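You operate a simulated robot arm through the tools that you are given. There is no shell and no other tool.

You run a simulated robot arm. Do the job below in one go: nothing can be reset, and whatever is moved stays where it is left.

TASK
Fold the open flap, lay the green tape along the seam and roll it down with the roller.
Fine: no air stays under the tape; the roller goes back in its cradle. What is to be rubbed or washed off counts as gone when no trace of it is left.
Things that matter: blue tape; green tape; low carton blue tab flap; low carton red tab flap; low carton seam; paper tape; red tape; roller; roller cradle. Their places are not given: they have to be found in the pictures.

Only the result counts: the job must be done as asked and must still hold three seconds after the hand-in. Knocking over, shifting, dropping, spilling or breaking anything else fails it. Flat cloth is picked up by pressing the open fingertips on it (5 to 10 N) and closing them slowly along it; thin cloth reads only 2 to 8 mm in the jaws.

THE ROBOT
A 7-joint arm with a three-finger gripper, fixed in place. Base frame: the origin is on the floor under the middle of its stand, x ahead of it, y to its left, z up; the work surface is at about z = 850. Lengths are in mm, angles in degrees, forces in N, time in s.
It reaches about 1342 mm from its shoulder. Its first joint turns from -166.0 to 166.0 degrees. Payload 2.69 kg.
The TCP is the grasp point between the finger pads, 30 mm short of the fingertips. In the tool frame z runs along the fingers and y along their closing line. The gripper opens to 128 mm; its body begins 117 mm behind the TCP.
Orientation is told as [roll, pitch, yaw] about the base's x, y, z axes, in that order, counted from this pose: with the fingers straight down and closing along the base's y, the tool's x points along the base's -x, its y along +y and its z along -z.

THE INTERFACE
- The arm moves only by the tool nudge_tool. Its argument "rows" is a list of rows, each a list of 3 entries, a list of its own where there are three numbers: the finger opening in mm, from 0 to 128, then the shift along the base's x, y, z in units of 150 mm (1.0 is 150 mm), then the turn, a rotation vector about the base's x, y, z in units of 60 degrees (1.0 is 60 degrees). In form: [[fingers, [x, y, z], [wx, wy, wz]], ...]. A call has 1 to 20 rows; each row is the pose to reach, as a shift and turn from the pose commanded when the call began. A call with a number of a shift or a turn outside -1 to 1 is refused whole. Rows are played at 5 a second. More than 50 mm and 8.6 degrees between two rows, or a gripper value outside its range, and nothing of the call is played. Where a pose cannot be reached the arm comes as near as it can. A force on the tool above 40 N (or 10 N above the force at the start of the call, whichever is more), or a blocked arm, ends the call early, and 0.2 s more pass. Each finger travels about 127 mm/s and halts on what it meets, pressing with about 41 N; the grip force reading is that of the motor and also rises with nothing between the fingers. The clock runs only during rows and for 0.2 s after the last one: add rows that repeat a pose to give the fingers time. The reply holds the time, the measured pose of the TCP, the force on the tool along the base axes, the opening and the grip force, in the units named above and with some noise, with the torque about the TCP (base axes, N m) and any sound that the robot's microphone picked up.
- Cameras (640 x 400 px; columns grow to the right, rows downward): "scene" is fixed at [399.7, -498.3, 1569.5]; the picture's right is [0.94, -0.33, 0.00], its down [-0.16, -0.46, -0.87] and it looks along [0.29, 0.82, -0.49] (base axes); focal length 352 px, centre (320, 200). "wrist" rides on the gripper at [58, 54, -131] in the tool frame; the picture's right is [-0.68, 0.74, 0.00], its down [-0.62, -0.56, -0.55] and it looks along [-0.40, -0.37, 0.84] (tool axes); focal length 234 px, centre (320, 200).
- snapshot(camera): a new picture of that camera. The clock stands still meanwhile.
- raise_lower(by): moves the trunk up (or, below 0, down) by that many mm; the arm rides with it, the base frame stays. It gives what a move gives, with no picture.
- probe_pixels(camera, pixels): for up to 12 pixels [column, row] of the newest picture of that camera ("zoom" is the newest enlarged one), the place [x, y, z] in the base frame of the surface seen there, good to about 3 mm. The clock stands still meanwhile.
- inspect(camera, box): a new picture of the part [left, top, right, bottom] of that camera's present view, enlarged. The clock stands still meanwhile.
- close_job(): hands the job in; it is judged then, once.

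Open the gripper and draw the arm clear of the work before you hand the job in, unless the task says otherwise.

The tools are called after "Request:" as name(argument=value, ...) on one line, values as JSON. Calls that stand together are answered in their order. nudge_tool: Moves the arm, as the interface text tells. Its arguments: {"type":"object","properties":{"rows":{"type":"array"}},"required":["rows"]} The other tools are called the same way: raise_lower (by) moves the trunk up or down; snapshot (camera) takes a picture; probe_pixels (camera, pixels) gives the place of the surface under pixels of a picture; inspect (camera, box) takes an enlarged picture of a part of a camera's view; close_job () hands the job in.

At the start:

```text
clock: 0.0
tool_pos: [300.2, 732.1, 1293.5]
tcp_rot: [-0.1, 0.1, 0.0]
wrist_force: [0.8, 0.9, -0.5]
wrist_torque: [0.0, 0.0, -0.01]
finger_gap: 128.0
grasp_force: 0.0
trunk travel left (down, up): [-150.0, 200.0]
```

scene: 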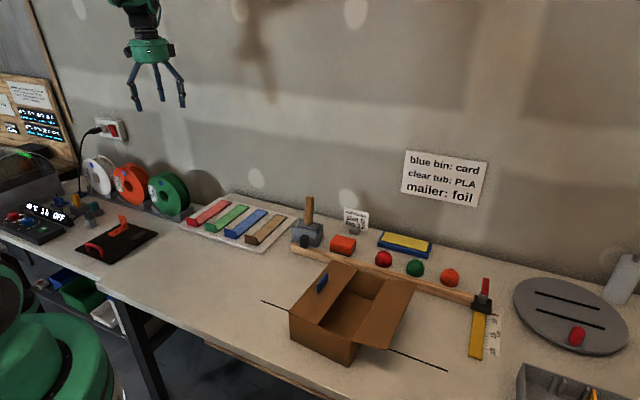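
wrist: 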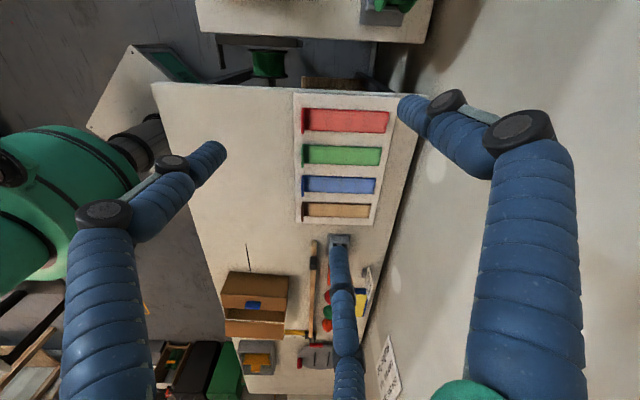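

The scene picture shows a carton around (350,310), with tape strips at (235,220) on a white tray. I'll enlarge parts of the view to find the roller, cradle, and tape details.

Request:
inspect(camera="scene", box=[250, 240, 450, 380])

Request:
inspect(camera="scene", box=[160, 170, 320, 270])

Request:
inspect(camera="scene", box=[0, 140, 200, 280])

Request:
inspect(camera="scene", box=[440, 240, 640, 400])

```text
2.86 times, centred on (350, 310) of scene
```

zoom: 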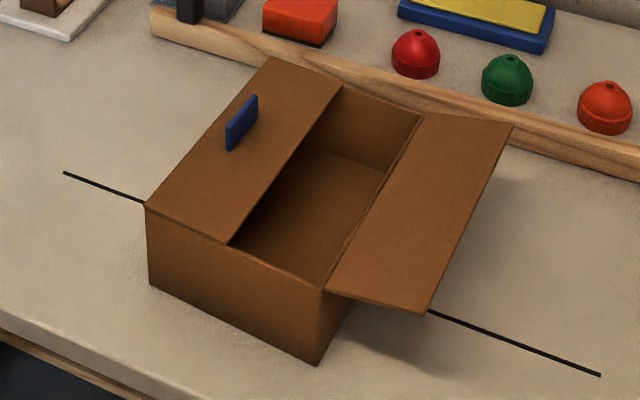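

```text
4.00 times, centred on (240, 220) of scene
```

zoom: 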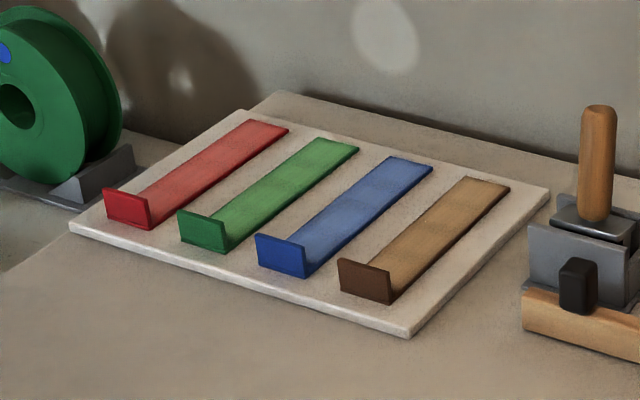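

```text
2.86 times, centred on (100, 210) of scene
```

zoom: 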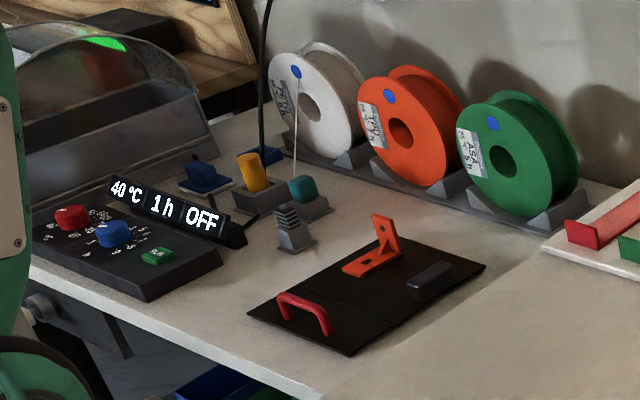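

```text
2.50 times, centred on (540, 320) of scene
```

zoom: 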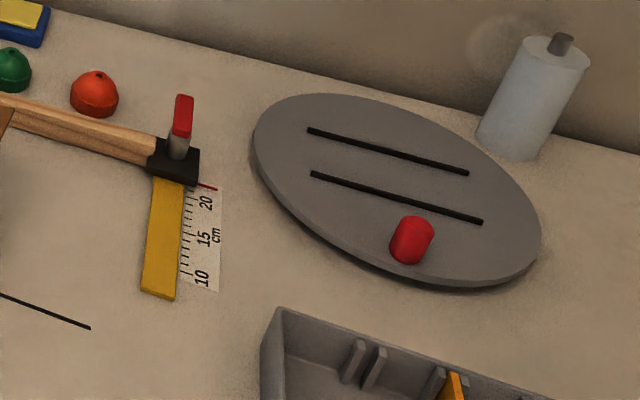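

The carton has a blue tab flap on the left and another flap on the right that looks open; the roller stands in a grey cradle at about (308,230). I take a fresh scene picture and zoom in on the carton to measure.

Request:
inspect(camera="scene", box=[270, 250, 430, 370])

Request:
snapshot(camera="scene")

```text
3.33 times, centred on (350, 310) of scene
```

zoom: 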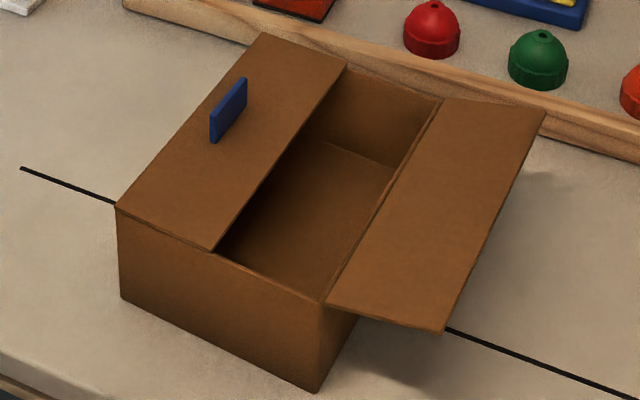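

```text
taken
```

scene: 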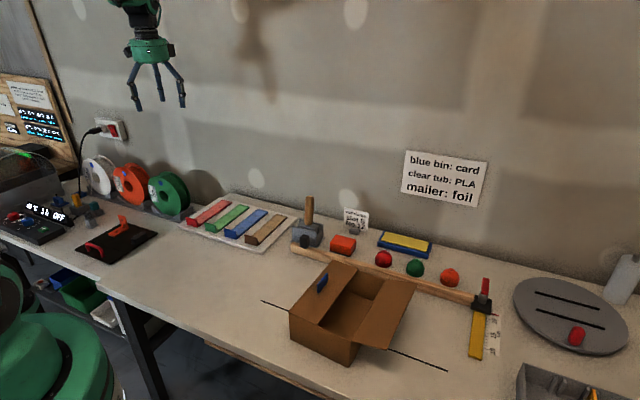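

In the zoom the carton corners are at (117,207), (212,250), (262,33), (345,66), (325,300), (440,332), (545,110), (443,98). I probe these and the floor around them.

Request:
probe_pixels(camera="zoom", pixels=[[121, 207], [210, 247], [263, 36], [341, 66], [329, 302], [438, 330], [540, 112], [446, 102], [220, 136], [244, 80], [213, 120], [320, 380]])

Request:
probe_pixels(camera="zoom", pixels=[[123, 293], [316, 388], [317, 310], [250, 100], [230, 190], [390, 280], [430, 200], [480, 130], [25, 170], [620, 393], [400, 88], [320, 200]])

```text
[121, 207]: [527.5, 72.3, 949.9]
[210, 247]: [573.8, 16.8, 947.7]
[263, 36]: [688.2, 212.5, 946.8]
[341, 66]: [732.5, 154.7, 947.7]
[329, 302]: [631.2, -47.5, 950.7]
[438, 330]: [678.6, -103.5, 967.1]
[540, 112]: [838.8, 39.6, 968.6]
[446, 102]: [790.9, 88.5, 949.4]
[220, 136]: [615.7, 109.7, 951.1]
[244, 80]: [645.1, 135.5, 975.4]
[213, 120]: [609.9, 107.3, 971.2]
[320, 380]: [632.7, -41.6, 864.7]
```

```text
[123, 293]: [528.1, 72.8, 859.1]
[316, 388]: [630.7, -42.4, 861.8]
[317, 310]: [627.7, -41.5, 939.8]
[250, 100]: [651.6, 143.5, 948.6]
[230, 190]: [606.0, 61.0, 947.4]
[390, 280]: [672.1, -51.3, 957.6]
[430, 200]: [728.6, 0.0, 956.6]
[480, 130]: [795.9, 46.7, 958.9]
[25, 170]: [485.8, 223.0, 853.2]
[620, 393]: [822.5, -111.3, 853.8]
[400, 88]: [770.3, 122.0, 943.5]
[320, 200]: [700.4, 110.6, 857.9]
```

The left (blue tab) flap lies closed at z≈948; the right flap stands open, its free edge at z≈968, its hinge from (631,-45) to (791,90). Next I measure the tape tray and the roller cradle.

Request:
inspect(camera="scene", box=[176, 190, 304, 270])

Request:
probe_pixels(camera="zoom", pixels=[[145, 230], [160, 150], [60, 200], [300, 300], [200, 180], [250, 250], [350, 100], [400, 60], [100, 250], [20, 180], [420, 350], [600, 150]])

```text
5.00 times, centred on (240, 230) of scene
```

zoom: 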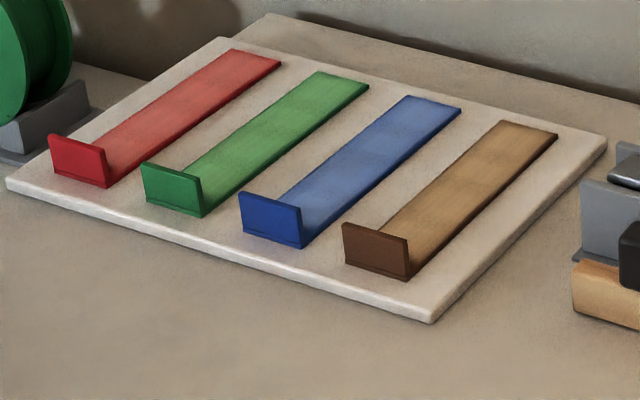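

```text
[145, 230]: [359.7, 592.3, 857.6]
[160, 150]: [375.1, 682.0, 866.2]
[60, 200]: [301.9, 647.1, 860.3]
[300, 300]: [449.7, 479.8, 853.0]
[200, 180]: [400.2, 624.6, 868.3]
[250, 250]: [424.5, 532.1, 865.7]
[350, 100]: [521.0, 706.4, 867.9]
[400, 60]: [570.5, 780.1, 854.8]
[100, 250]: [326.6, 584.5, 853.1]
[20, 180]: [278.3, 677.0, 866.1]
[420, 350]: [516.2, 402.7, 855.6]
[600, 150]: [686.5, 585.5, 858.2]
```

The zoom now shows the green tape: tab from (143,165)-(205,215), strip running to (345,75). I probe its corners and tray/other tapes.

Request:
probe_pixels(camera="zoom", pixels=[[145, 166], [200, 180], [200, 213], [147, 200], [195, 168], [240, 185], [322, 74], [364, 87], [280, 130], [172, 190], [206, 190], [215, 195]])

Request:
probe_pixels(camera="zoom", pixels=[[52, 138], [102, 150], [105, 184], [242, 195], [298, 210], [300, 243], [345, 226], [406, 240], [405, 275], [9, 182], [430, 318], [222, 40]])

Request:
inspect(camera="scene", box=[272, 190, 352, 260])

```text
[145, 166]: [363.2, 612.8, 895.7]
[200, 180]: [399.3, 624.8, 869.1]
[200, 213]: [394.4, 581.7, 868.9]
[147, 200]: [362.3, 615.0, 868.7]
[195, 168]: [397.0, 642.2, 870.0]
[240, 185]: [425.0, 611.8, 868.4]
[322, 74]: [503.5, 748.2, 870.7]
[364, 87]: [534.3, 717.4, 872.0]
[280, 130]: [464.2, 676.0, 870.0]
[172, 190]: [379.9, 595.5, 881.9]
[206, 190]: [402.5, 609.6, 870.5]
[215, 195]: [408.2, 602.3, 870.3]
```

```text
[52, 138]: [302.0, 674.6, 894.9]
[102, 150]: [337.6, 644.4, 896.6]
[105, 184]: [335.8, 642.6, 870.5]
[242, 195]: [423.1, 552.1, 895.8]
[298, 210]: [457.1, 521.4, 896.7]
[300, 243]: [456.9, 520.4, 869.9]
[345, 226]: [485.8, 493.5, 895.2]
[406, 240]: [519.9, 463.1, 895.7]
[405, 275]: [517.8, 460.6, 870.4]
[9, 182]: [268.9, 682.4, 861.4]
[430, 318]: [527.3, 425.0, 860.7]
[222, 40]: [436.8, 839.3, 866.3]
```

```text
5.71 times, centred on (312, 225) of scene
```

zoom: 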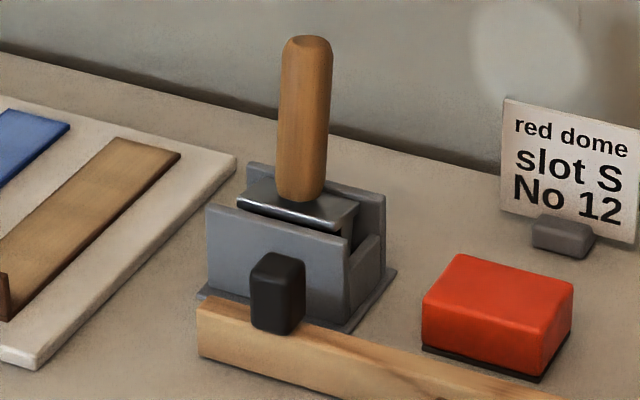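

The roller stands in the grey cradle with a vertical wooden handle (zoom (305,40) to (300,195)). I probe the handle, frame and cradle corners.

Request:
probe_pixels(camera="zoom", pixels=[[307, 40], [303, 70], [300, 190], [282, 100], [330, 100], [240, 200], [340, 228], [355, 205], [248, 180], [208, 208], [343, 245], [382, 198]])

Request:
probe_pixels(camera="zoom", pixels=[[250, 165], [210, 280], [345, 320], [275, 265], [275, 320], [200, 305], [440, 380], [500, 280], [370, 240], [392, 270], [330, 250], [560, 220]])

Request:
snapshot(camera="wrist")

```text
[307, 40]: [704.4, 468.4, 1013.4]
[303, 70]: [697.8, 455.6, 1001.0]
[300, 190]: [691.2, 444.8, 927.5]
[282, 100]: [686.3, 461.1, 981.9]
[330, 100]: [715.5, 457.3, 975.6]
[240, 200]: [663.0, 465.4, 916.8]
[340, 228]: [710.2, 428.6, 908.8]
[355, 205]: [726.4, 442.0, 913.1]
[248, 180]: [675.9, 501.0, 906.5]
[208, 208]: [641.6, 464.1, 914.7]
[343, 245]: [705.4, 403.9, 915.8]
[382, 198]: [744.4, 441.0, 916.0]
```

```text
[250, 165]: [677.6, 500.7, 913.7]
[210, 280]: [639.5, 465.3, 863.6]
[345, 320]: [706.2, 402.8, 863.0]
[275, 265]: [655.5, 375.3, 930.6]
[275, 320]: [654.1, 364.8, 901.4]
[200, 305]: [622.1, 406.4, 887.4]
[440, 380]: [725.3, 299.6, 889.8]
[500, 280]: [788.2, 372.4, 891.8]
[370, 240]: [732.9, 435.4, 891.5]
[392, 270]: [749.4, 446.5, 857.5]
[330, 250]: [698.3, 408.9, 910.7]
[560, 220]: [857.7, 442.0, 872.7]
```

```text
taken
```

wrist: 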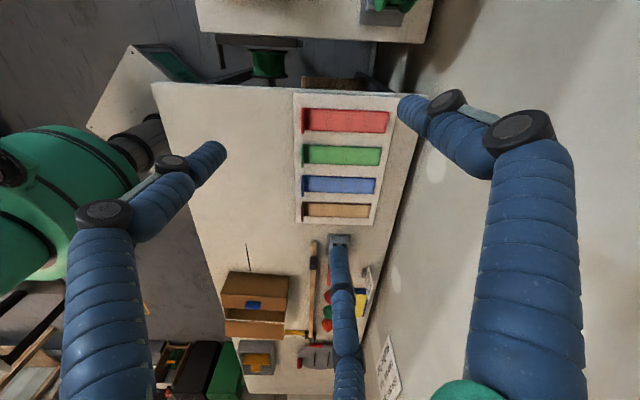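

Green tape's tab stands at about (380,597), z 870–896, with the strip running to (519,733); the roller handle is near (698,460), z 925–1015. First I swing toward the carton at safe height while closing the fingers, to see how they close.

Request:
nudge_tool(rows=[[128, [0.1, -0.2, 0], [0, 0, 0]], [60, [0.2, -0.45, 0], [0, 0, 0]], [0, [0.3, -0.7, 0], [0, 0, 0]], [0, [0.4, -0.9, 0], [0, 0, 0]], [0, [0.45, -1, 0], [0, 0, 0]], [0, [0.45, -1, 0], [0, 0, 0]]])

Request:
snapshot(camera="wrist")

Request:
snapshot(camera="scene")

```text
clock: 1.4
tool_pos: [368.4, 579.7, 1294.0]
tcp_rot: [-0.1, 0.0, 0.0]
wrist_force: [-0.1, -0.5, 0.5]
wrist_torque: [-0.01, 0.07, 0.0]
finger_gap: 2.0
grasp_force: 31.5
trunk travel left (down, up): [-150.0, 200.0]
```

```text
taken
```

wrist: 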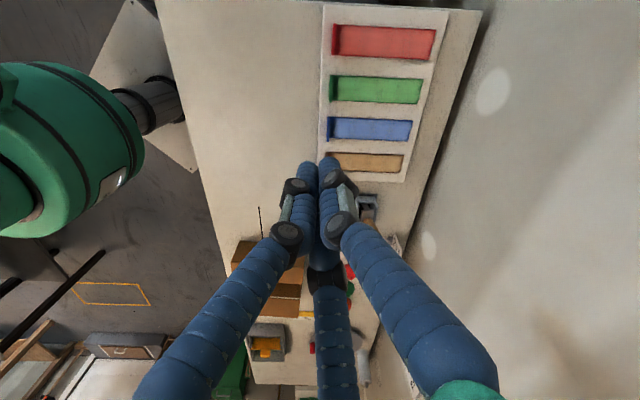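

```text
taken
```

scene: 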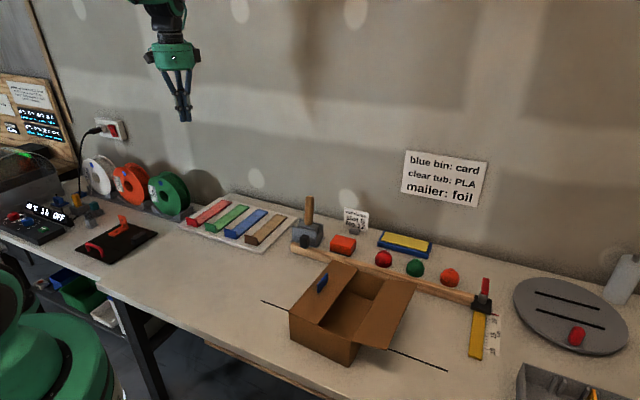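

Fingers close radially to a compact cluster. I continue toward the carton at the same height in several moves.

Request:
nudge_tool(rows=[[0, [0.13, -0.25, 0], [0, 0, 0]], [0, [0.26, -0.5, 0], [0, 0, 0]], [0, [0.4, -0.75, 0], [0, 0, 0]], [0, [0.53, -1, 0], [0, 0, 0]]])

Request:
nudge_tool(rows=[[0, [0.13, -0.25, 0], [0, 0, 0]], [0, [0.26, -0.5, 0], [0, 0, 0]], [0, [0.4, -0.75, 0], [0, 0, 0]], [0, [0.53, -1, 0], [0, 0, 0]]])

Request:
nudge_tool(rows=[[0, [0.13, -0.25, 0], [0, 0, 0]], [0, [0.26, -0.5, 0], [0, 0, 0]], [0, [0.4, -0.75, 0], [0, 0, 0]], [0, [0.53, -1, 0], [0, 0, 0]]])

Request:
nudge_tool(rows=[[0, [0.13, -0.25, 0], [0, 0, 0]], [0, [0.26, -0.5, 0], [0, 0, 0]], [0, [0.4, -0.75, 0], [0, 0, 0]], [0, [0.53, -1, 0], [0, 0, 0]]])

```text
clock: 2.4
tool_pos: [449.3, 431.6, 1292.9]
tcp_rot: [0.1, 0.0, 0.1]
wrist_force: [-0.3, -0.6, 0.1]
wrist_torque: [-0.02, 0.03, 0.0]
finger_gap: 2.2
grasp_force: 31.5
trunk travel left (down, up): [-150.0, 200.0]
```

```text
clock: 3.4
tool_pos: [526.2, 280.4, 1294.6]
tcp_rot: [-0.1, 0.0, 0.1]
wrist_force: [-0.5, 0.3, -0.6]
wrist_torque: [-0.04, 0.02, -0.01]
finger_gap: 2.1
grasp_force: 31.7
trunk travel left (down, up): [-150.0, 200.0]
```

```text
clock: 4.4
tool_pos: [605.0, 132.2, 1296.0]
tcp_rot: [-0.1, 0.0, 0.0]
wrist_force: [0.0, 0.9, 0.5]
wrist_torque: [-0.04, 0.0, -0.02]
finger_gap: 2.0
grasp_force: 31.6
trunk travel left (down, up): [-150.0, 200.0]
```

```text
clock: 5.4
tool_pos: [686.6, -18.1, 1295.9]
tcp_rot: [0.0, 0.0, -0.1]
wrist_force: [0.1, 1.0, -0.6]
wrist_torque: [-0.04, -0.01, 0.02]
finger_gap: 2.1
grasp_force: 31.6
trunk travel left (down, up): [-150.0, 200.0]
```

The arm is above the carton at z≈1296. Now I move outward beyond the open flap (direction n=(0.656,-0.755)), lower a bit and tilt the fingers 45° so that they point inward under the flap.

Request:
nudge_tool(rows=[[0, [0.08, -0.1, -0.1], [0.07, 0.06, 0]], [0, [0.15, -0.2, -0.2], [0.14, 0.12, 0]], [0, [0.22, -0.32, -0.32], [0.21, 0.18, 0]], [0, [0.3, -0.44, -0.44], [0.28, 0.245, 0]], [0, [0.37, -0.55, -0.55], [0.354, 0.308, 0]], [0, [0.44, -0.65, -0.66], [0.425, 0.37, 0]], [0, [0.5, -0.74, -0.76], [0.495, 0.43, 0]], [0, [0.51, -0.74, -0.85], [0.566, 0.492, 0]], [0, [0.51, -0.74, -0.85], [0.566, 0.492, 0]]])

Request:
snapshot(camera="scene")

Request:
snapshot(camera="wrist")

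```text
clock: 7.4
tool_pos: [763.6, -129.7, 1166.7]
tcp_rot: [37.2, 27.7, 9.5]
wrist_force: [0.4, 0.5, -0.1]
wrist_torque: [0.04, 0.03, -0.01]
finger_gap: 2.0
grasp_force: 32.1
trunk travel left (down, up): [-150.0, 200.0]
```

```text
taken
```

scene: 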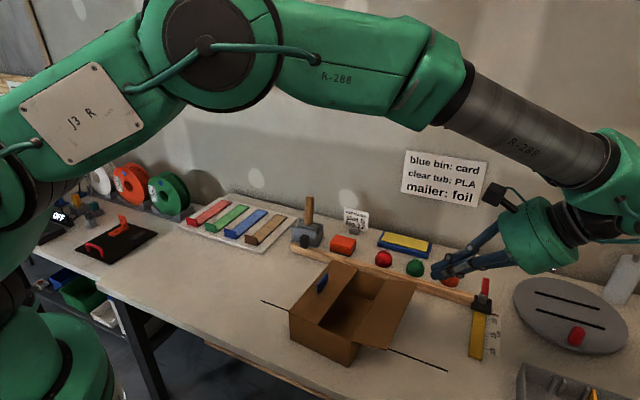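

```text
taken
```

wrist: 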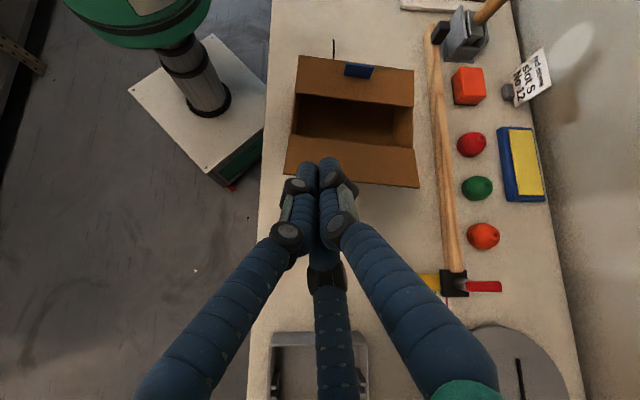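

The tool is tilted with tips pointing to the flap. I lower it outside of the flap (tip at about 40 mm beyond the free edge) down to TCP z≈936 in two moves.

Request:
nudge_tool(rows=[[0, [0, 0, -0.25], [0, 0, 0]], [0, [0, 0.02, -0.5], [0, 0, 0]], [0, [-0.02, 0.04, -0.75], [0, 0, 0]], [0, [-0.03, 0.06, -0.9], [0, 0, 0]]])

Request:
nudge_tool(rows=[[0, [-0.02, 0.02, -0.2], [0, 0, 0]], [0, [-0.03, 0.02, -0.4], [0, 0, 0]], [0, [-0.03, 0.02, -0.55], [0, 0, 0]], [0, [-0.03, 0.02, -0.63], [0, 0, 0]], [0, [-0.03, 0.02, -0.63], [0, 0, 0]]])

Request:
snapshot(camera="scene")

Request:
snapshot(camera="wrist")

```text
clock: 8.4
tool_pos: [757.8, -122.6, 1031.0]
tcp_rot: [37.0, 27.5, 9.5]
wrist_force: [-0.2, 0.7, -0.1]
wrist_torque: [0.0, -0.01, -0.02]
finger_gap: 2.3
grasp_force: 31.4
trunk travel left (down, up): [-150.0, 200.0]
```

```text
clock: 9.6
tool_pos: [753.0, -118.5, 934.7]
tcp_rot: [37.1, 27.5, 9.5]
wrist_force: [-0.1, 0.6, 0.8]
wrist_torque: [0.01, 0.02, 0.01]
finger_gap: 2.1
grasp_force: 31.6
trunk travel left (down, up): [-150.0, 200.0]
```

```text
taken
```

scene: 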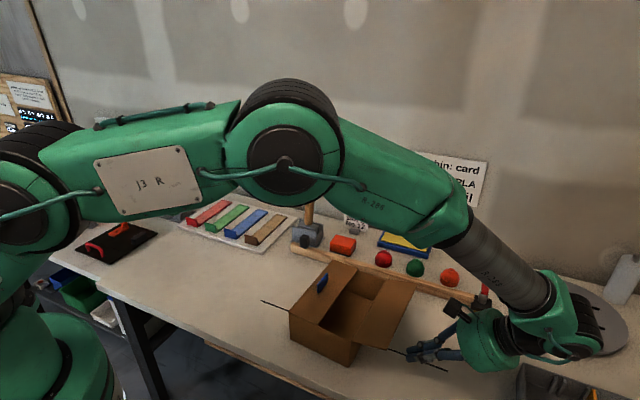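

```text
taken
```

wrist: 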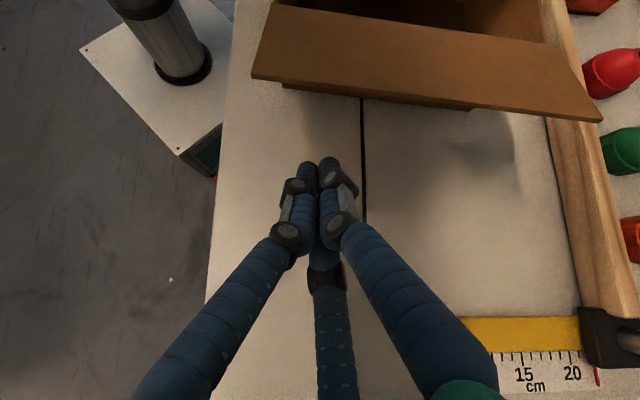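

The tip sits below the flap edge, outside it. I slide inward ~60 mm under the flap near its near end, watching forces.

Request:
nudge_tool(rows=[[0, [-0.07, 0.08, 0], [0, 0, 0]], [0, [-0.14, 0.16, 0], [0, 0, 0]], [0, [-0.2, 0.23, 0], [0, 0, 0]], [0, [-0.26, 0.3, 0], [0, 0, 0]], [0, [-0.26, 0.3, 0], [0, 0, 0]]])

Request:
inspect(camera="scene", box=[270, 230, 530, 390])

Request:
snapshot(camera="wrist")

```text
clock: 10.8
tool_pos: [714.4, -73.7, 936.4]
tcp_rot: [37.0, 27.6, 9.5]
wrist_force: [-0.7, 0.0, -0.6]
wrist_torque: [0.0, -0.01, 0.02]
finger_gap: 2.0
grasp_force: 31.1
trunk travel left (down, up): [-150.0, 200.0]
```

```text
2.46 times, centred on (400, 310) of scene
```

zoom: 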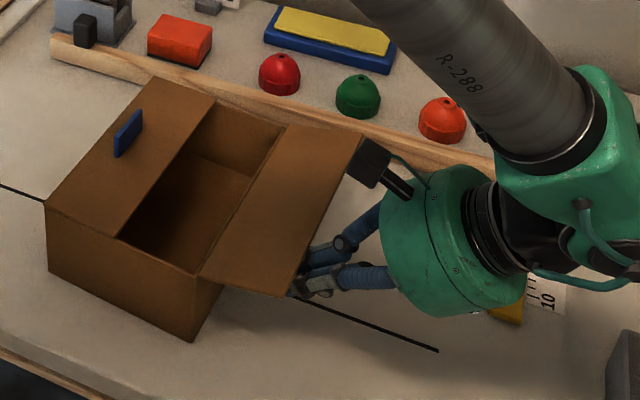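

```text
taken
```

wrist: 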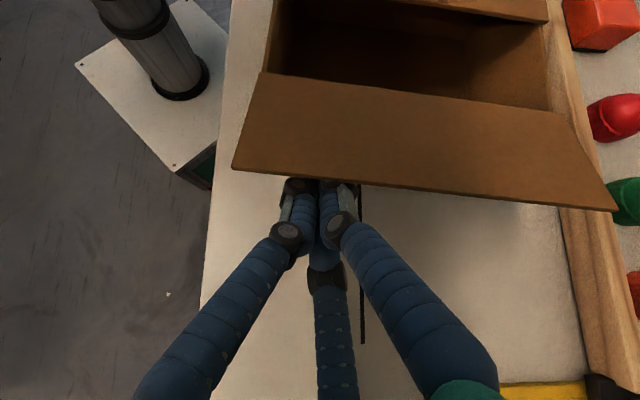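

The tips are under the flap at r≈55 mm from the hinge, 45 mm from its near end, clear of the tab. Now I lift along an arc around the hinge to roughly 60° flap angle and check.

Request:
nudge_tool(rows=[[0, [-0.0087, 0.0101, 0.06], [0, 0, 0]], [0, [-0.0188, 0.0216, 0.124], [0, 0, 0]], [0, [-0.0276, 0.0317, 0.1733], [0, 0, 0]], [0, [-0.0363, 0.0418, 0.224], [0, 0, 0]], [0, [-0.0525, 0.0604, 0.2867], [0, 0, 0]], [0, [-0.0713, 0.082, 0.3507], [0, 0, 0]], [0, [-0.0875, 0.1007, 0.3867], [0, 0, 0]], [0, [-0.1063, 0.1223, 0.424], [0, 0, 0]], [0, [-0.1063, 0.1223, 0.424], [0, 0, 0]]])

Request:
inspect(camera="scene", box=[270, 230, 530, 390])

Request:
snapshot(camera="wrist")

```text
clock: 12.8
tool_pos: [698.0, -54.5, 1000.3]
tcp_rot: [37.0, 27.6, 9.5]
wrist_force: [1.1, -1.1, -0.6]
wrist_torque: [-0.02, 0.01, -0.03]
finger_gap: 2.1
grasp_force: 30.9
trunk travel left (down, up): [-150.0, 200.0]
```

```text
2.46 times, centred on (400, 310) of scene
```

zoom: 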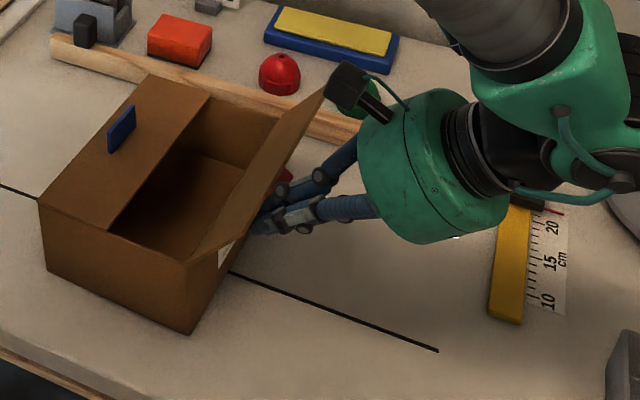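

```text
taken
```

wrist: 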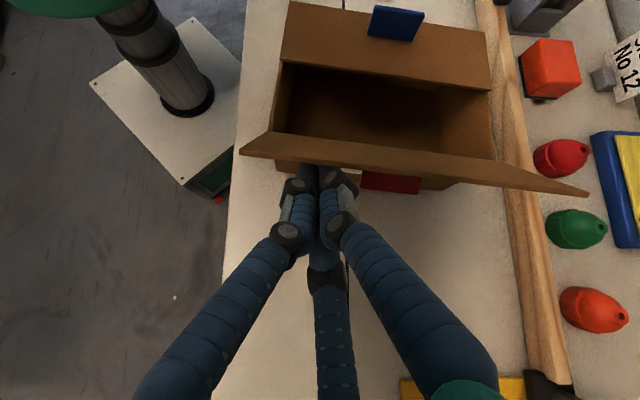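

The flap is now raised to roughly 60°, but the carton seems to have slid a few mm inward. I re-measure the carton's corners before going on.

Request:
probe_pixels(camera="zoom", pixels=[[42, 200], [110, 232], [150, 76], [207, 95], [190, 266], [188, 328], [43, 260], [320, 92], [282, 112], [246, 255], [290, 172], [240, 150]])

```text
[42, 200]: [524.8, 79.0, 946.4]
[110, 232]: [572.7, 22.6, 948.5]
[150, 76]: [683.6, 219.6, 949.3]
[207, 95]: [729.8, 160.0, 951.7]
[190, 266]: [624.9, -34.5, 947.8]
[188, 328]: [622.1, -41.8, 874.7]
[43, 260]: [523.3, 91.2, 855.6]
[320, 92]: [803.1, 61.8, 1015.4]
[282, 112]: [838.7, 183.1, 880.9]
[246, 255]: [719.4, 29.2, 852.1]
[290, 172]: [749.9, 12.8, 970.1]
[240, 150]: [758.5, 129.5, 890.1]
```

The carton slid about 7 mm inward (along -n); new hinge reference is (660.7,-9,950), flap at 60°. I continue more slowly and nearer the free edge (larger lever, less sideways force) up to about 105°.

Request:
nudge_tool(rows=[[0, [0.009, -0.0103, 0.0243], [0, 0, 0]], [0, [0.0179, -0.0206, 0.0487], [0, 0, 0]], [0, [0.0042, -0.0048, 0.0693], [0, 0, 0]], [0, [-0.0096, 0.0111, 0.09], [0, 0, 0]], [0, [-0.0249, 0.0287, 0.1077], [0, 0, 0]], [0, [-0.0402, 0.0463, 0.1253], [0, 0, 0]], [0, [-0.057, 0.0657, 0.1397], [0, 0, 0]], [0, [-0.0739, 0.0851, 0.154], [0, 0, 0]], [0, [-0.0918, 0.1057, 0.165], [0, 0, 0]], [0, [-0.1098, 0.1263, 0.176], [0, 0, 0]], [0, [-0.1286, 0.148, 0.183], [0, 0, 0]], [0, [-0.1474, 0.1696, 0.19], [0, 0, 0]], [0, [-0.1664, 0.1915, 0.1937], [0, 0, 0]], [0, [-0.1854, 0.2134, 0.1973], [0, 0, 0]]])

Request:
inspect(camera="scene", box=[270, 230, 530, 390])

Request:
snapshot(camera="wrist")

```text
clock: 15.8
tool_pos: [670.9, -22.0, 1029.7]
tcp_rot: [37.0, 27.6, 9.5]
wrist_force: [-0.2, 0.6, 1.3]
wrist_torque: [-0.01, 0.01, 0.01]
finger_gap: 2.4
grasp_force: 30.8
trunk travel left (down, up): [-150.0, 200.0]
```

```text
2.46 times, centred on (400, 310) of scene
```

zoom: 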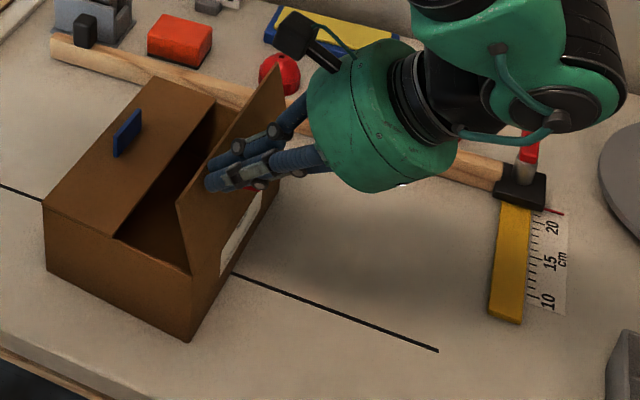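

```text
taken
```

wrist: 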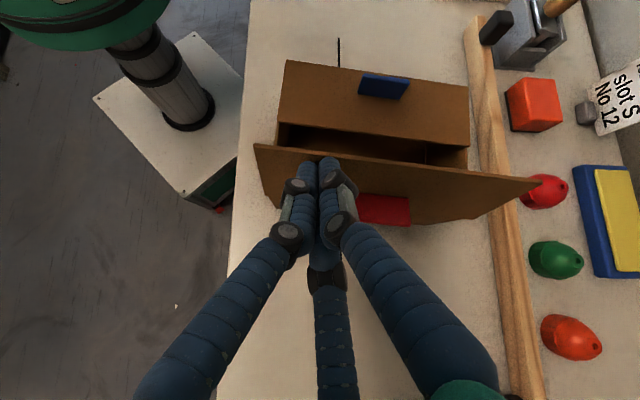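

The flap is now about vertical or a little past, and the carton looks back at almost its original place. I probe its corners again.

Request:
probe_pixels(camera="zoom", pixels=[[45, 204], [116, 236], [152, 79], [212, 98], [190, 272], [188, 336], [46, 266], [282, 70], [180, 203], [284, 182], [230, 150], [258, 192]])

```text
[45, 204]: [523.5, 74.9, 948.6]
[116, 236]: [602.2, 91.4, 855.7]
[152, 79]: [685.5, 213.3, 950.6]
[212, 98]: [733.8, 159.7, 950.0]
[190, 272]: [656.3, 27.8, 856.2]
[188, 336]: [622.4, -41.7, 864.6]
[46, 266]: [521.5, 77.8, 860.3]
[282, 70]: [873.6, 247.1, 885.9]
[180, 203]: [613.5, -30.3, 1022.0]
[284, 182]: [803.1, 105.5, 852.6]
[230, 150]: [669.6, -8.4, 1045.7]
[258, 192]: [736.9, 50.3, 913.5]
```

Flap at about 103°, carton within ~4 mm of its start. I continue the arc slowly to about 150°.

Request:
nudge_tool(rows=[[0, [-0.016, 0.0184, 0.0007], [0, 0, 0]], [0, [-0.0319, 0.0367, 0.0013], [0, 0, 0]], [0, [-0.0481, 0.0553, -0.003], [0, 0, 0]], [0, [-0.0643, 0.074, -0.0073], [0, 0, 0]], [0, [-0.0825, 0.0949, -0.0153], [0, 0, 0]], [0, [-0.1006, 0.1158, -0.0233], [0, 0, 0]], [0, [-0.119, 0.1369, -0.0347], [0, 0, 0]], [0, [-0.1373, 0.158, -0.046], [0, 0, 0]], [0, [-0.1535, 0.1767, -0.0613], [0, 0, 0]], [0, [-0.1697, 0.1953, -0.0767], [0, 0, 0]], [0, [-0.185, 0.2129, -0.0943], [0, 0, 0]], [0, [-0.2003, 0.2305, -0.112], [0, 0, 0]]])

Request:
inspect(camera="scene", box=[270, 230, 530, 390])

Request:
snapshot(camera="wrist")

```text
clock: 18.4
tool_pos: [641.1, 12.5, 1012.8]
tcp_rot: [37.0, 27.7, 9.5]
wrist_force: [-0.2, -0.1, 0.0]
wrist_torque: [0.0, 0.01, -0.02]
finger_gap: 2.1
grasp_force: 31.2
trunk travel left (down, up): [-150.0, 200.0]
```

```text
2.46 times, centred on (400, 310) of scene
```

zoom: 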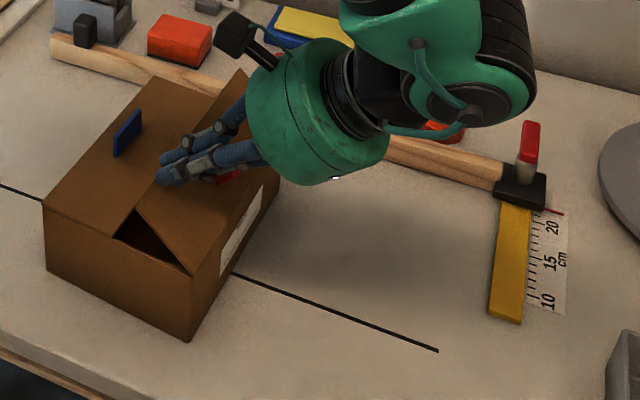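

```text
taken
```

wrist: 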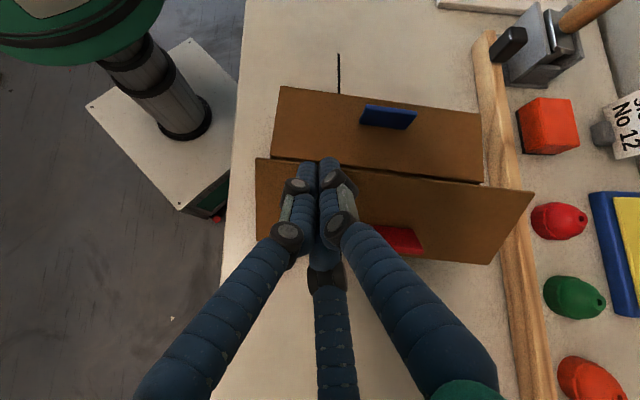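

The flap follows well (about 150°). I press it further down to near closed in small steps.

Request:
nudge_tool(rows=[[0, [-0.0219, 0.0252, -0.04], [0, 0, 0]], [0, [-0.0437, 0.0503, -0.0867], [0, 0, 0]], [0, [-0.0503, 0.0579, -0.12], [0, 0, 0]], [0, [-0.0525, 0.0604, -0.1467], [0, 0, 0]], [0, [-0.0568, 0.0654, -0.1733], [0, 0, 0]], [0, [-0.0568, 0.0654, -0.1933], [0, 0, 0]], [0, [-0.0568, 0.0654, -0.1933], [0, 0, 0]]])

Request:
inspect(camera="scene", box=[270, 230, 530, 390])

Request:
snapshot(camera="wrist")

```text
clock: 20.0
tool_pos: [632.9, 21.7, 983.0]
tcp_rot: [37.1, 27.6, 9.5]
wrist_force: [0.1, 0.2, 0.4]
wrist_torque: [0.0, 0.01, 0.0]
finger_gap: 2.3
grasp_force: 30.9
trunk travel left (down, up): [-150.0, 200.0]
```

```text
2.46 times, centred on (400, 310) of scene
```

zoom: 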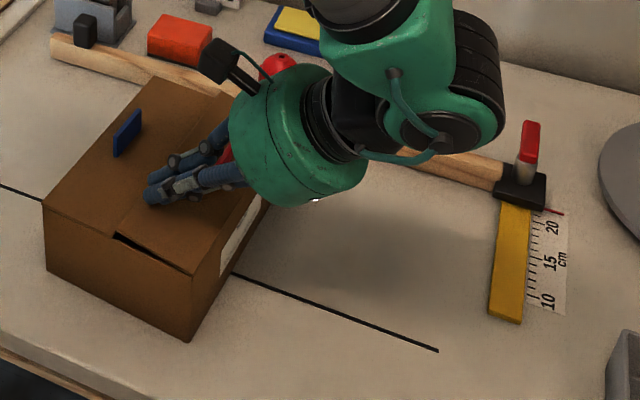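

```text
taken
```

wrist: 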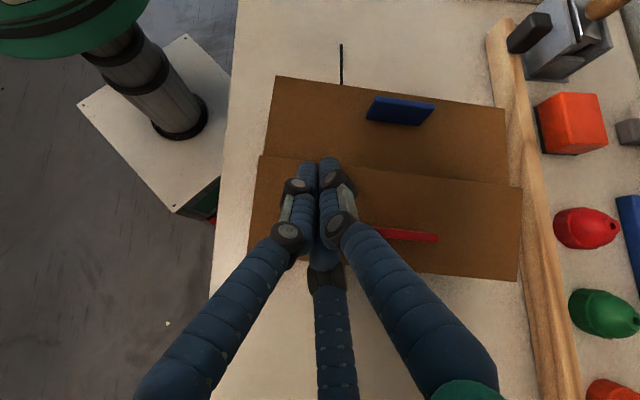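

The flap is nearly closed with a small gap left. I press down another ~12 mm in 2–3 mm steps.

Request:
nudge_tool(rows=[[0, [0, 0, -0.02], [0, 0, 0]], [0, [0, 0, -0.04], [0, 0, 0]], [0, [0, 0, -0.055], [0, 0, 0]], [0, [0, 0, -0.07], [0, 0, 0]], [0, [0, 0, -0.07], [0, 0, 0]]])

Request:
inspect(camera="scene", box=[270, 230, 430, 350])

```text
clock: 21.2
tool_pos: [632.5, 22.1, 975.1]
tcp_rot: [37.1, 27.5, 9.5]
wrist_force: [2.0, 4.7, 12.7]
wrist_torque: [0.21, -0.06, -0.04]
finger_gap: 2.2
grasp_force: 31.5
trunk travel left (down, up): [-150.0, 200.0]
```

```text
3.33 times, centred on (350, 290) of scene
```

zoom: 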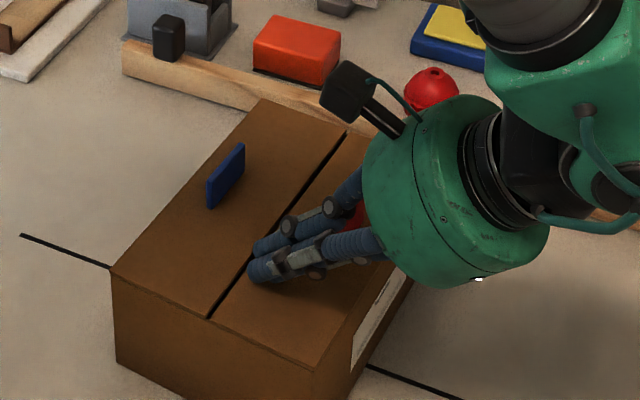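

The flap is now flush (12.7 N contact). I lift off gently and see whether the flap stays closed.

Request:
nudge_tool(rows=[[0, [0, 0, 0.03], [0, 0, 0]], [0, [0, 0, 0.08], [0, 0, 0]], [0, [0.03, -0.03, 0.15], [0, 0, 0]], [0, [0.06, -0.07, 0.3], [0, 0, 0]], [0, [0.09, -0.1, 0.5], [0, 0, 0]], [0, [0.09, -0.1, 0.75], [0, 0, 0]], [0, [0.09, -0.1, 1.0], [0, 0, 0]]])

Request:
inspect(camera="scene", box=[270, 230, 430, 350])

Request:
snapshot(camera="scene")

Request:
snapshot(camera="wrist")

```text
clock: 22.8
tool_pos: [645.4, 5.9, 1124.6]
tcp_rot: [37.1, 27.6, 9.5]
wrist_force: [0.4, 0.6, -0.7]
wrist_torque: [0.01, -0.01, -0.02]
finger_gap: 2.0
grasp_force: 30.7
trunk travel left (down, up): [-150.0, 200.0]
```

```text
3.33 times, centred on (350, 290) of scene
```

zoom: 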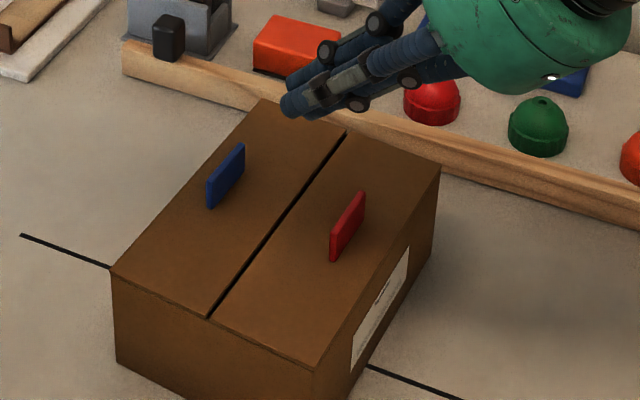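

```text
taken
```

scene: 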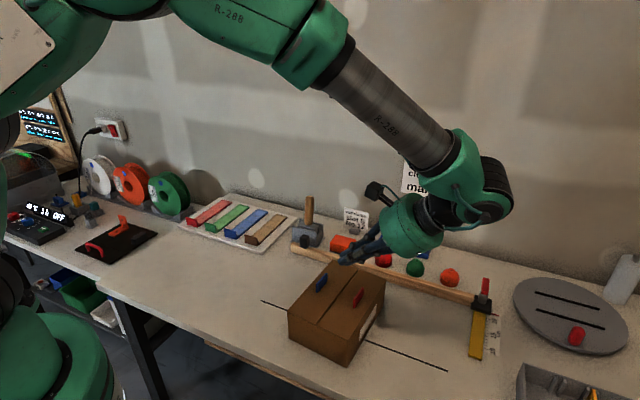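

```text
taken
```

wrist: 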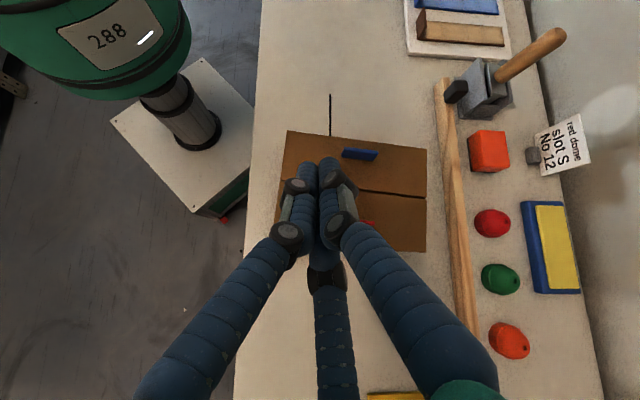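

The flap stays closed and both tabs stand on top. I measure the seam and corners in this zoom: seam from (208,317) to (347,133).

Request:
probe_pixels(camera="zoom", pixels=[[115, 268], [202, 312], [218, 322], [312, 368], [263, 102], [340, 132], [351, 137], [436, 170], [262, 240], [290, 215], [208, 205], [333, 258]])

Request:
probe_pixels(camera="zoom", pixels=[[240, 150], [363, 197], [212, 207], [336, 258], [118, 360], [312, 375], [230, 270], [280, 260], [300, 170], [330, 180], [240, 180], [350, 230]])

```text
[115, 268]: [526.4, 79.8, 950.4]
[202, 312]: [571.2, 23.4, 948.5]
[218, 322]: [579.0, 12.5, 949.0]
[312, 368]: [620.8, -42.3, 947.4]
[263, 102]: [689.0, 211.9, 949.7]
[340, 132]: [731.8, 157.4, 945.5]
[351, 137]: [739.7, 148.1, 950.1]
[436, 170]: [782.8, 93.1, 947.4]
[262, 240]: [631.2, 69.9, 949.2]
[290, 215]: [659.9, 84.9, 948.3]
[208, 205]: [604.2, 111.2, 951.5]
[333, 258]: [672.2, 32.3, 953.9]
```

```text
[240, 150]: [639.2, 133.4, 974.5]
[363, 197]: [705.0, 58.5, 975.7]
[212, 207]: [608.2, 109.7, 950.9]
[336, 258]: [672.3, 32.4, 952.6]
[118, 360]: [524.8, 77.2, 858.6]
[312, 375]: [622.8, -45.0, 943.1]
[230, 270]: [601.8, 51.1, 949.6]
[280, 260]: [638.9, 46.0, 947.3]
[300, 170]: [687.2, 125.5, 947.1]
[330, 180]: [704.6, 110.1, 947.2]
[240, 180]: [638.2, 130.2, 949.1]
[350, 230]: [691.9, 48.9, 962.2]
```

The seam runs from about (574.5,18) to (736,152.5) at z≈949 (angle ≈39.5°), with the tabs ~50 mm to each side. Now I untilt the tool and turn it for the tape (closing line along ≈44.5°), heading toward the tray.

Request:
nudge_tool(rows=[[0, [-0.05, 0.1, 0.1], [-0.07, -0.06, 0]], [0, [-0.1, 0.2, 0.2], [-0.14, -0.12, 0]], [0, [-0.15, 0.32, 0.3], [-0.21, -0.18, 0]], [0, [-0.2, 0.44, 0.4], [-0.28, -0.245, 0]], [0, [-0.25, 0.56, 0.5], [-0.354, -0.308, 0]], [0, [-0.3, 0.68, 0.5], [-0.425, -0.37, 0]], [0, [-0.35, 0.8, 0.5], [-0.495, -0.43, 0]], [0, [-0.4, 0.9, 0.5], [-0.566, -0.492, 0]], [0, [-0.4, 0.95, 0.5], [-0.566, -0.492, 0]]])

Request:
nudge_tool(rows=[[0, [-0.07, 0.2, 0], [0, 0, -0.1]], [0, [-0.14, 0.4, 0], [0, 0, -0.22]], [0, [-0.21, 0.6, 0], [0, 0, -0.35]], [0, [-0.28, 0.8, 0], [0, 0, -0.48]], [0, [-0.35, 0.95, 0], [0, 0, -0.61]], [0, [-0.4, 1, 0], [0, 0, -0.74]], [0, [-0.4, 1, 0], [0, 0, -0.758]], [0, [-0.4, 1, 0], [0, 0, -0.758]]])

```text
clock: 24.8
tool_pos: [584.5, 149.3, 1199.2]
tcp_rot: [0.0, -0.1, 0.1]
wrist_force: [-0.4, 0.1, -0.1]
wrist_torque: [0.0, -0.07, 0.0]
finger_gap: 2.0
grasp_force: 31.2
trunk travel left (down, up): [-150.0, 200.0]
```

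```text
clock: 26.6
tool_pos: [524.7, 300.4, 1197.8]
tcp_rot: [0.0, 0.0, -45.5]
wrist_force: [0.4, 0.1, -0.1]
wrist_torque: [-0.01, 0.01, -0.02]
finger_gap: 2.1
grasp_force: 31.5
trunk travel left (down, up): [-150.0, 200.0]
```

Tool vertical with yaw -45.5. I move on over the green tab and open the fingers to about 60 mm.

Request:
nudge_tool(rows=[[0, [-0.12, 0.25, 0], [0, 0, 0]], [20, [-0.25, 0.5, 0], [0, 0, 0]], [40, [-0.38, 0.75, 0], [0, 0, 0]], [60, [-0.5, 1, 0], [0, 0, 0]]])

Request:
nudge_tool(rows=[[60, [-0.12, 0.25, -0.15], [0, 0, 0]], [60, [-0.25, 0.5, -0.3], [0, 0, 0]], [60, [-0.38, 0.75, -0.5], [0, 0, 0]], [60, [-0.487, 0.966, -0.8], [0, 0, 0]], [60, [-0.487, 0.966, -1], [0, 0, 0]], [60, [-0.487, 0.966, -1], [0, 0, 0]]])

Request:
snapshot(camera="wrist")

Request:
inspect(camera="scene", box=[120, 110, 320, 260])

```text
clock: 27.6
tool_pos: [450.3, 448.6, 1196.3]
tcp_rot: [0.1, 0.0, -45.5]
wrist_force: [-0.6, -0.2, -0.9]
wrist_torque: [0.01, -0.01, -0.01]
finger_gap: 60.2
grasp_force: 0.1
trunk travel left (down, up): [-150.0, 200.0]
```

```text
refused: row 3 steps farther than a row can; nothing moved
```

```text
taken
```

wrist: 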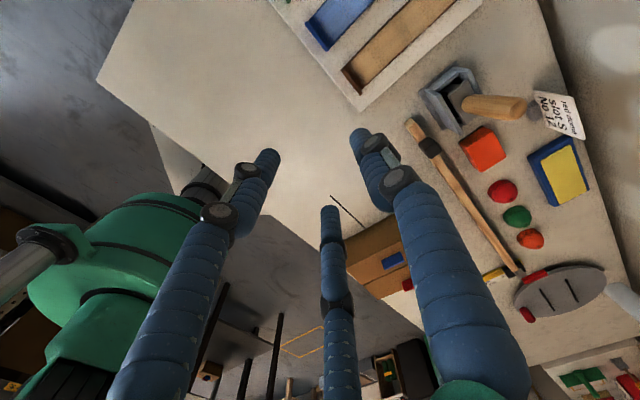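

```text
2.67 times, centred on (220, 185) of scene
```

zoom: 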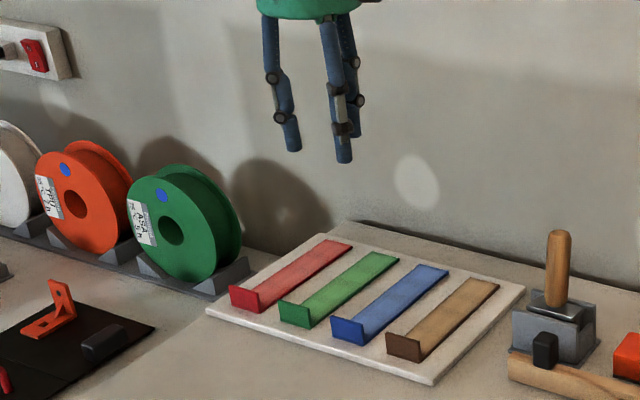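

The second move was refused for step size; I redo it with smaller steps, moving over the tab first and then lowering.

Request:
nudge_tool(rows=[[60, [-0.12, 0.24, -0.1], [0, 0, 0]], [60, [-0.24, 0.48, -0.2], [0, 0, 0]], [60, [-0.36, 0.72, -0.3], [0, 0, 0]], [60, [-0.45, 0.9, -0.45], [0, 0, 0]], [60, [-0.492, 0.979, -0.7], [0, 0, 0]], [60, [-0.492, 0.979, -0.95], [0, 0, 0]], [60, [-0.492, 0.979, -0.95], [0, 0, 0]]])

Request:
snapshot(camera="wrist")

Request:
inspect(camera="scene", box=[140, 130, 320, 260])

```text
clock: 29.2
tool_pos: [376.5, 592.9, 1056.7]
tcp_rot: [0.0, 0.0, -45.4]
wrist_force: [0.4, 0.5, 0.3]
wrist_torque: [-0.01, 0.03, -0.02]
finger_gap: 59.8
grasp_force: 0.1
trunk travel left (down, up): [-150.0, 200.0]
```

```text
taken
```

wrist: 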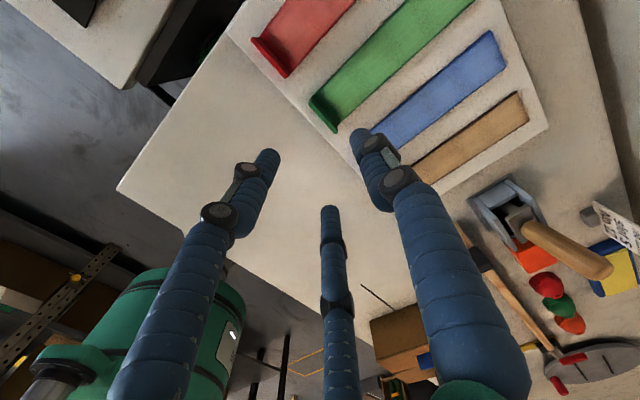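

```text
3.08 times, centred on (230, 195) of scene
```

zoom: 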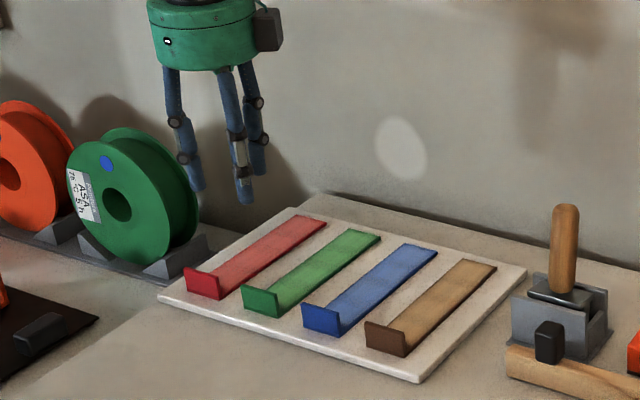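

In the wrist view the green tab is at about (323,113), right under the tool axis (320,121). I probe tab and neighbours in the wrist view for accurate placement.

Request:
inspect(camera="wrist", box=[240, 20, 440, 145])

```text
3.20 times, centred on (340, 82) of wrist
```

zoom: 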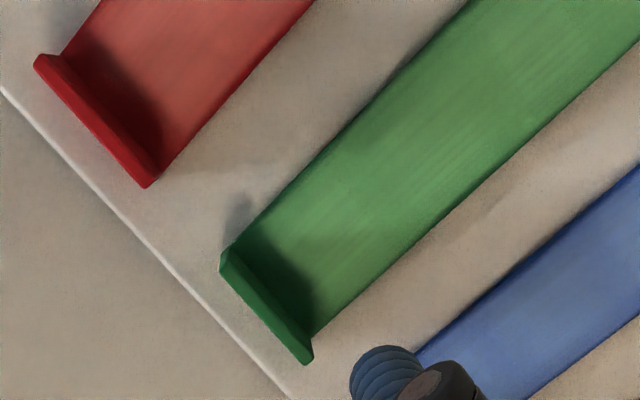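

Request:
probe_pixels(camera="zoom", pixels=[[226, 256], [222, 266], [309, 348], [306, 358], [262, 305], [270, 298], [250, 240], [312, 335], [450, 20], [635, 45], [280, 260], [200, 280]])

```text
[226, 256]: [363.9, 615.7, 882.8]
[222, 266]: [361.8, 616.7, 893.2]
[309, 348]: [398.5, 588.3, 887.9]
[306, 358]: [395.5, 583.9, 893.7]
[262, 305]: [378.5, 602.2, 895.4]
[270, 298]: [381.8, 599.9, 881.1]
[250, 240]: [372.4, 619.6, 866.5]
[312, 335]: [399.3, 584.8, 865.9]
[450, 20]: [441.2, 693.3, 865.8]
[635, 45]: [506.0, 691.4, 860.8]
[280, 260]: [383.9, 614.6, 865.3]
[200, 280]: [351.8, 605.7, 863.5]
```

The tab's top edge centre is about (379,600), z 894; strip surface z≈867. I nudge into line and descend so the tips straddle the tab.

Request:
nudge_tool(rows=[[60, [0.005, 0.03, -0.2], [0, 0, 0]], [60, [0.005, 0.03, -0.4], [0, 0, 0]], [60, [0.005, 0.03, -0.6], [0, 0, 0]], [60, [0.005, 0.03, -0.75], [0, 0, 0]], [60, [0.005, 0.03, -0.75], [0, 0, 0]]])

Request:
snapshot(camera="wrist")

Request:
inspect(camera="scene", box=[140, 150, 300, 260])

```text
clock: 30.4
tool_pos: [376.5, 600.7, 944.5]
tcp_rot: [0.0, -0.1, -45.3]
wrist_force: [0.0, -0.2, -0.6]
wrist_torque: [-0.02, 0.02, 0.0]
finger_gap: 60.3
grasp_force: 0.1
trunk travel left (down, up): [-150.0, 200.0]
```

```text
taken
```

wrist: 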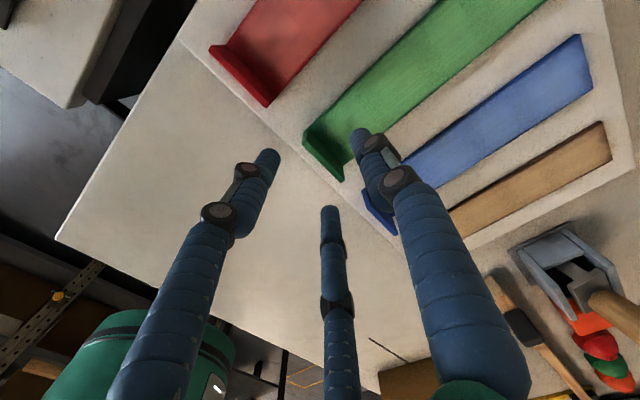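

```text
3.64 times, centred on (220, 205) of scene
```

zoom: 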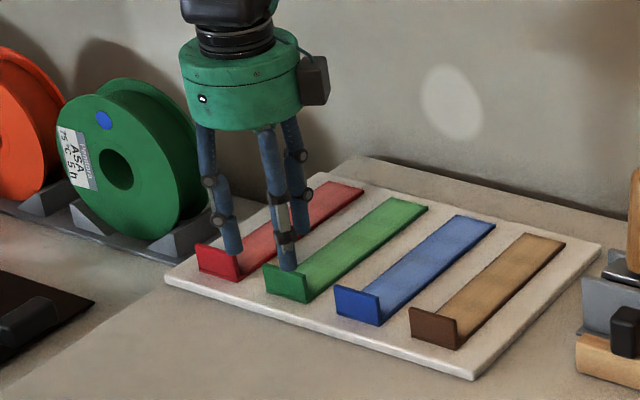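

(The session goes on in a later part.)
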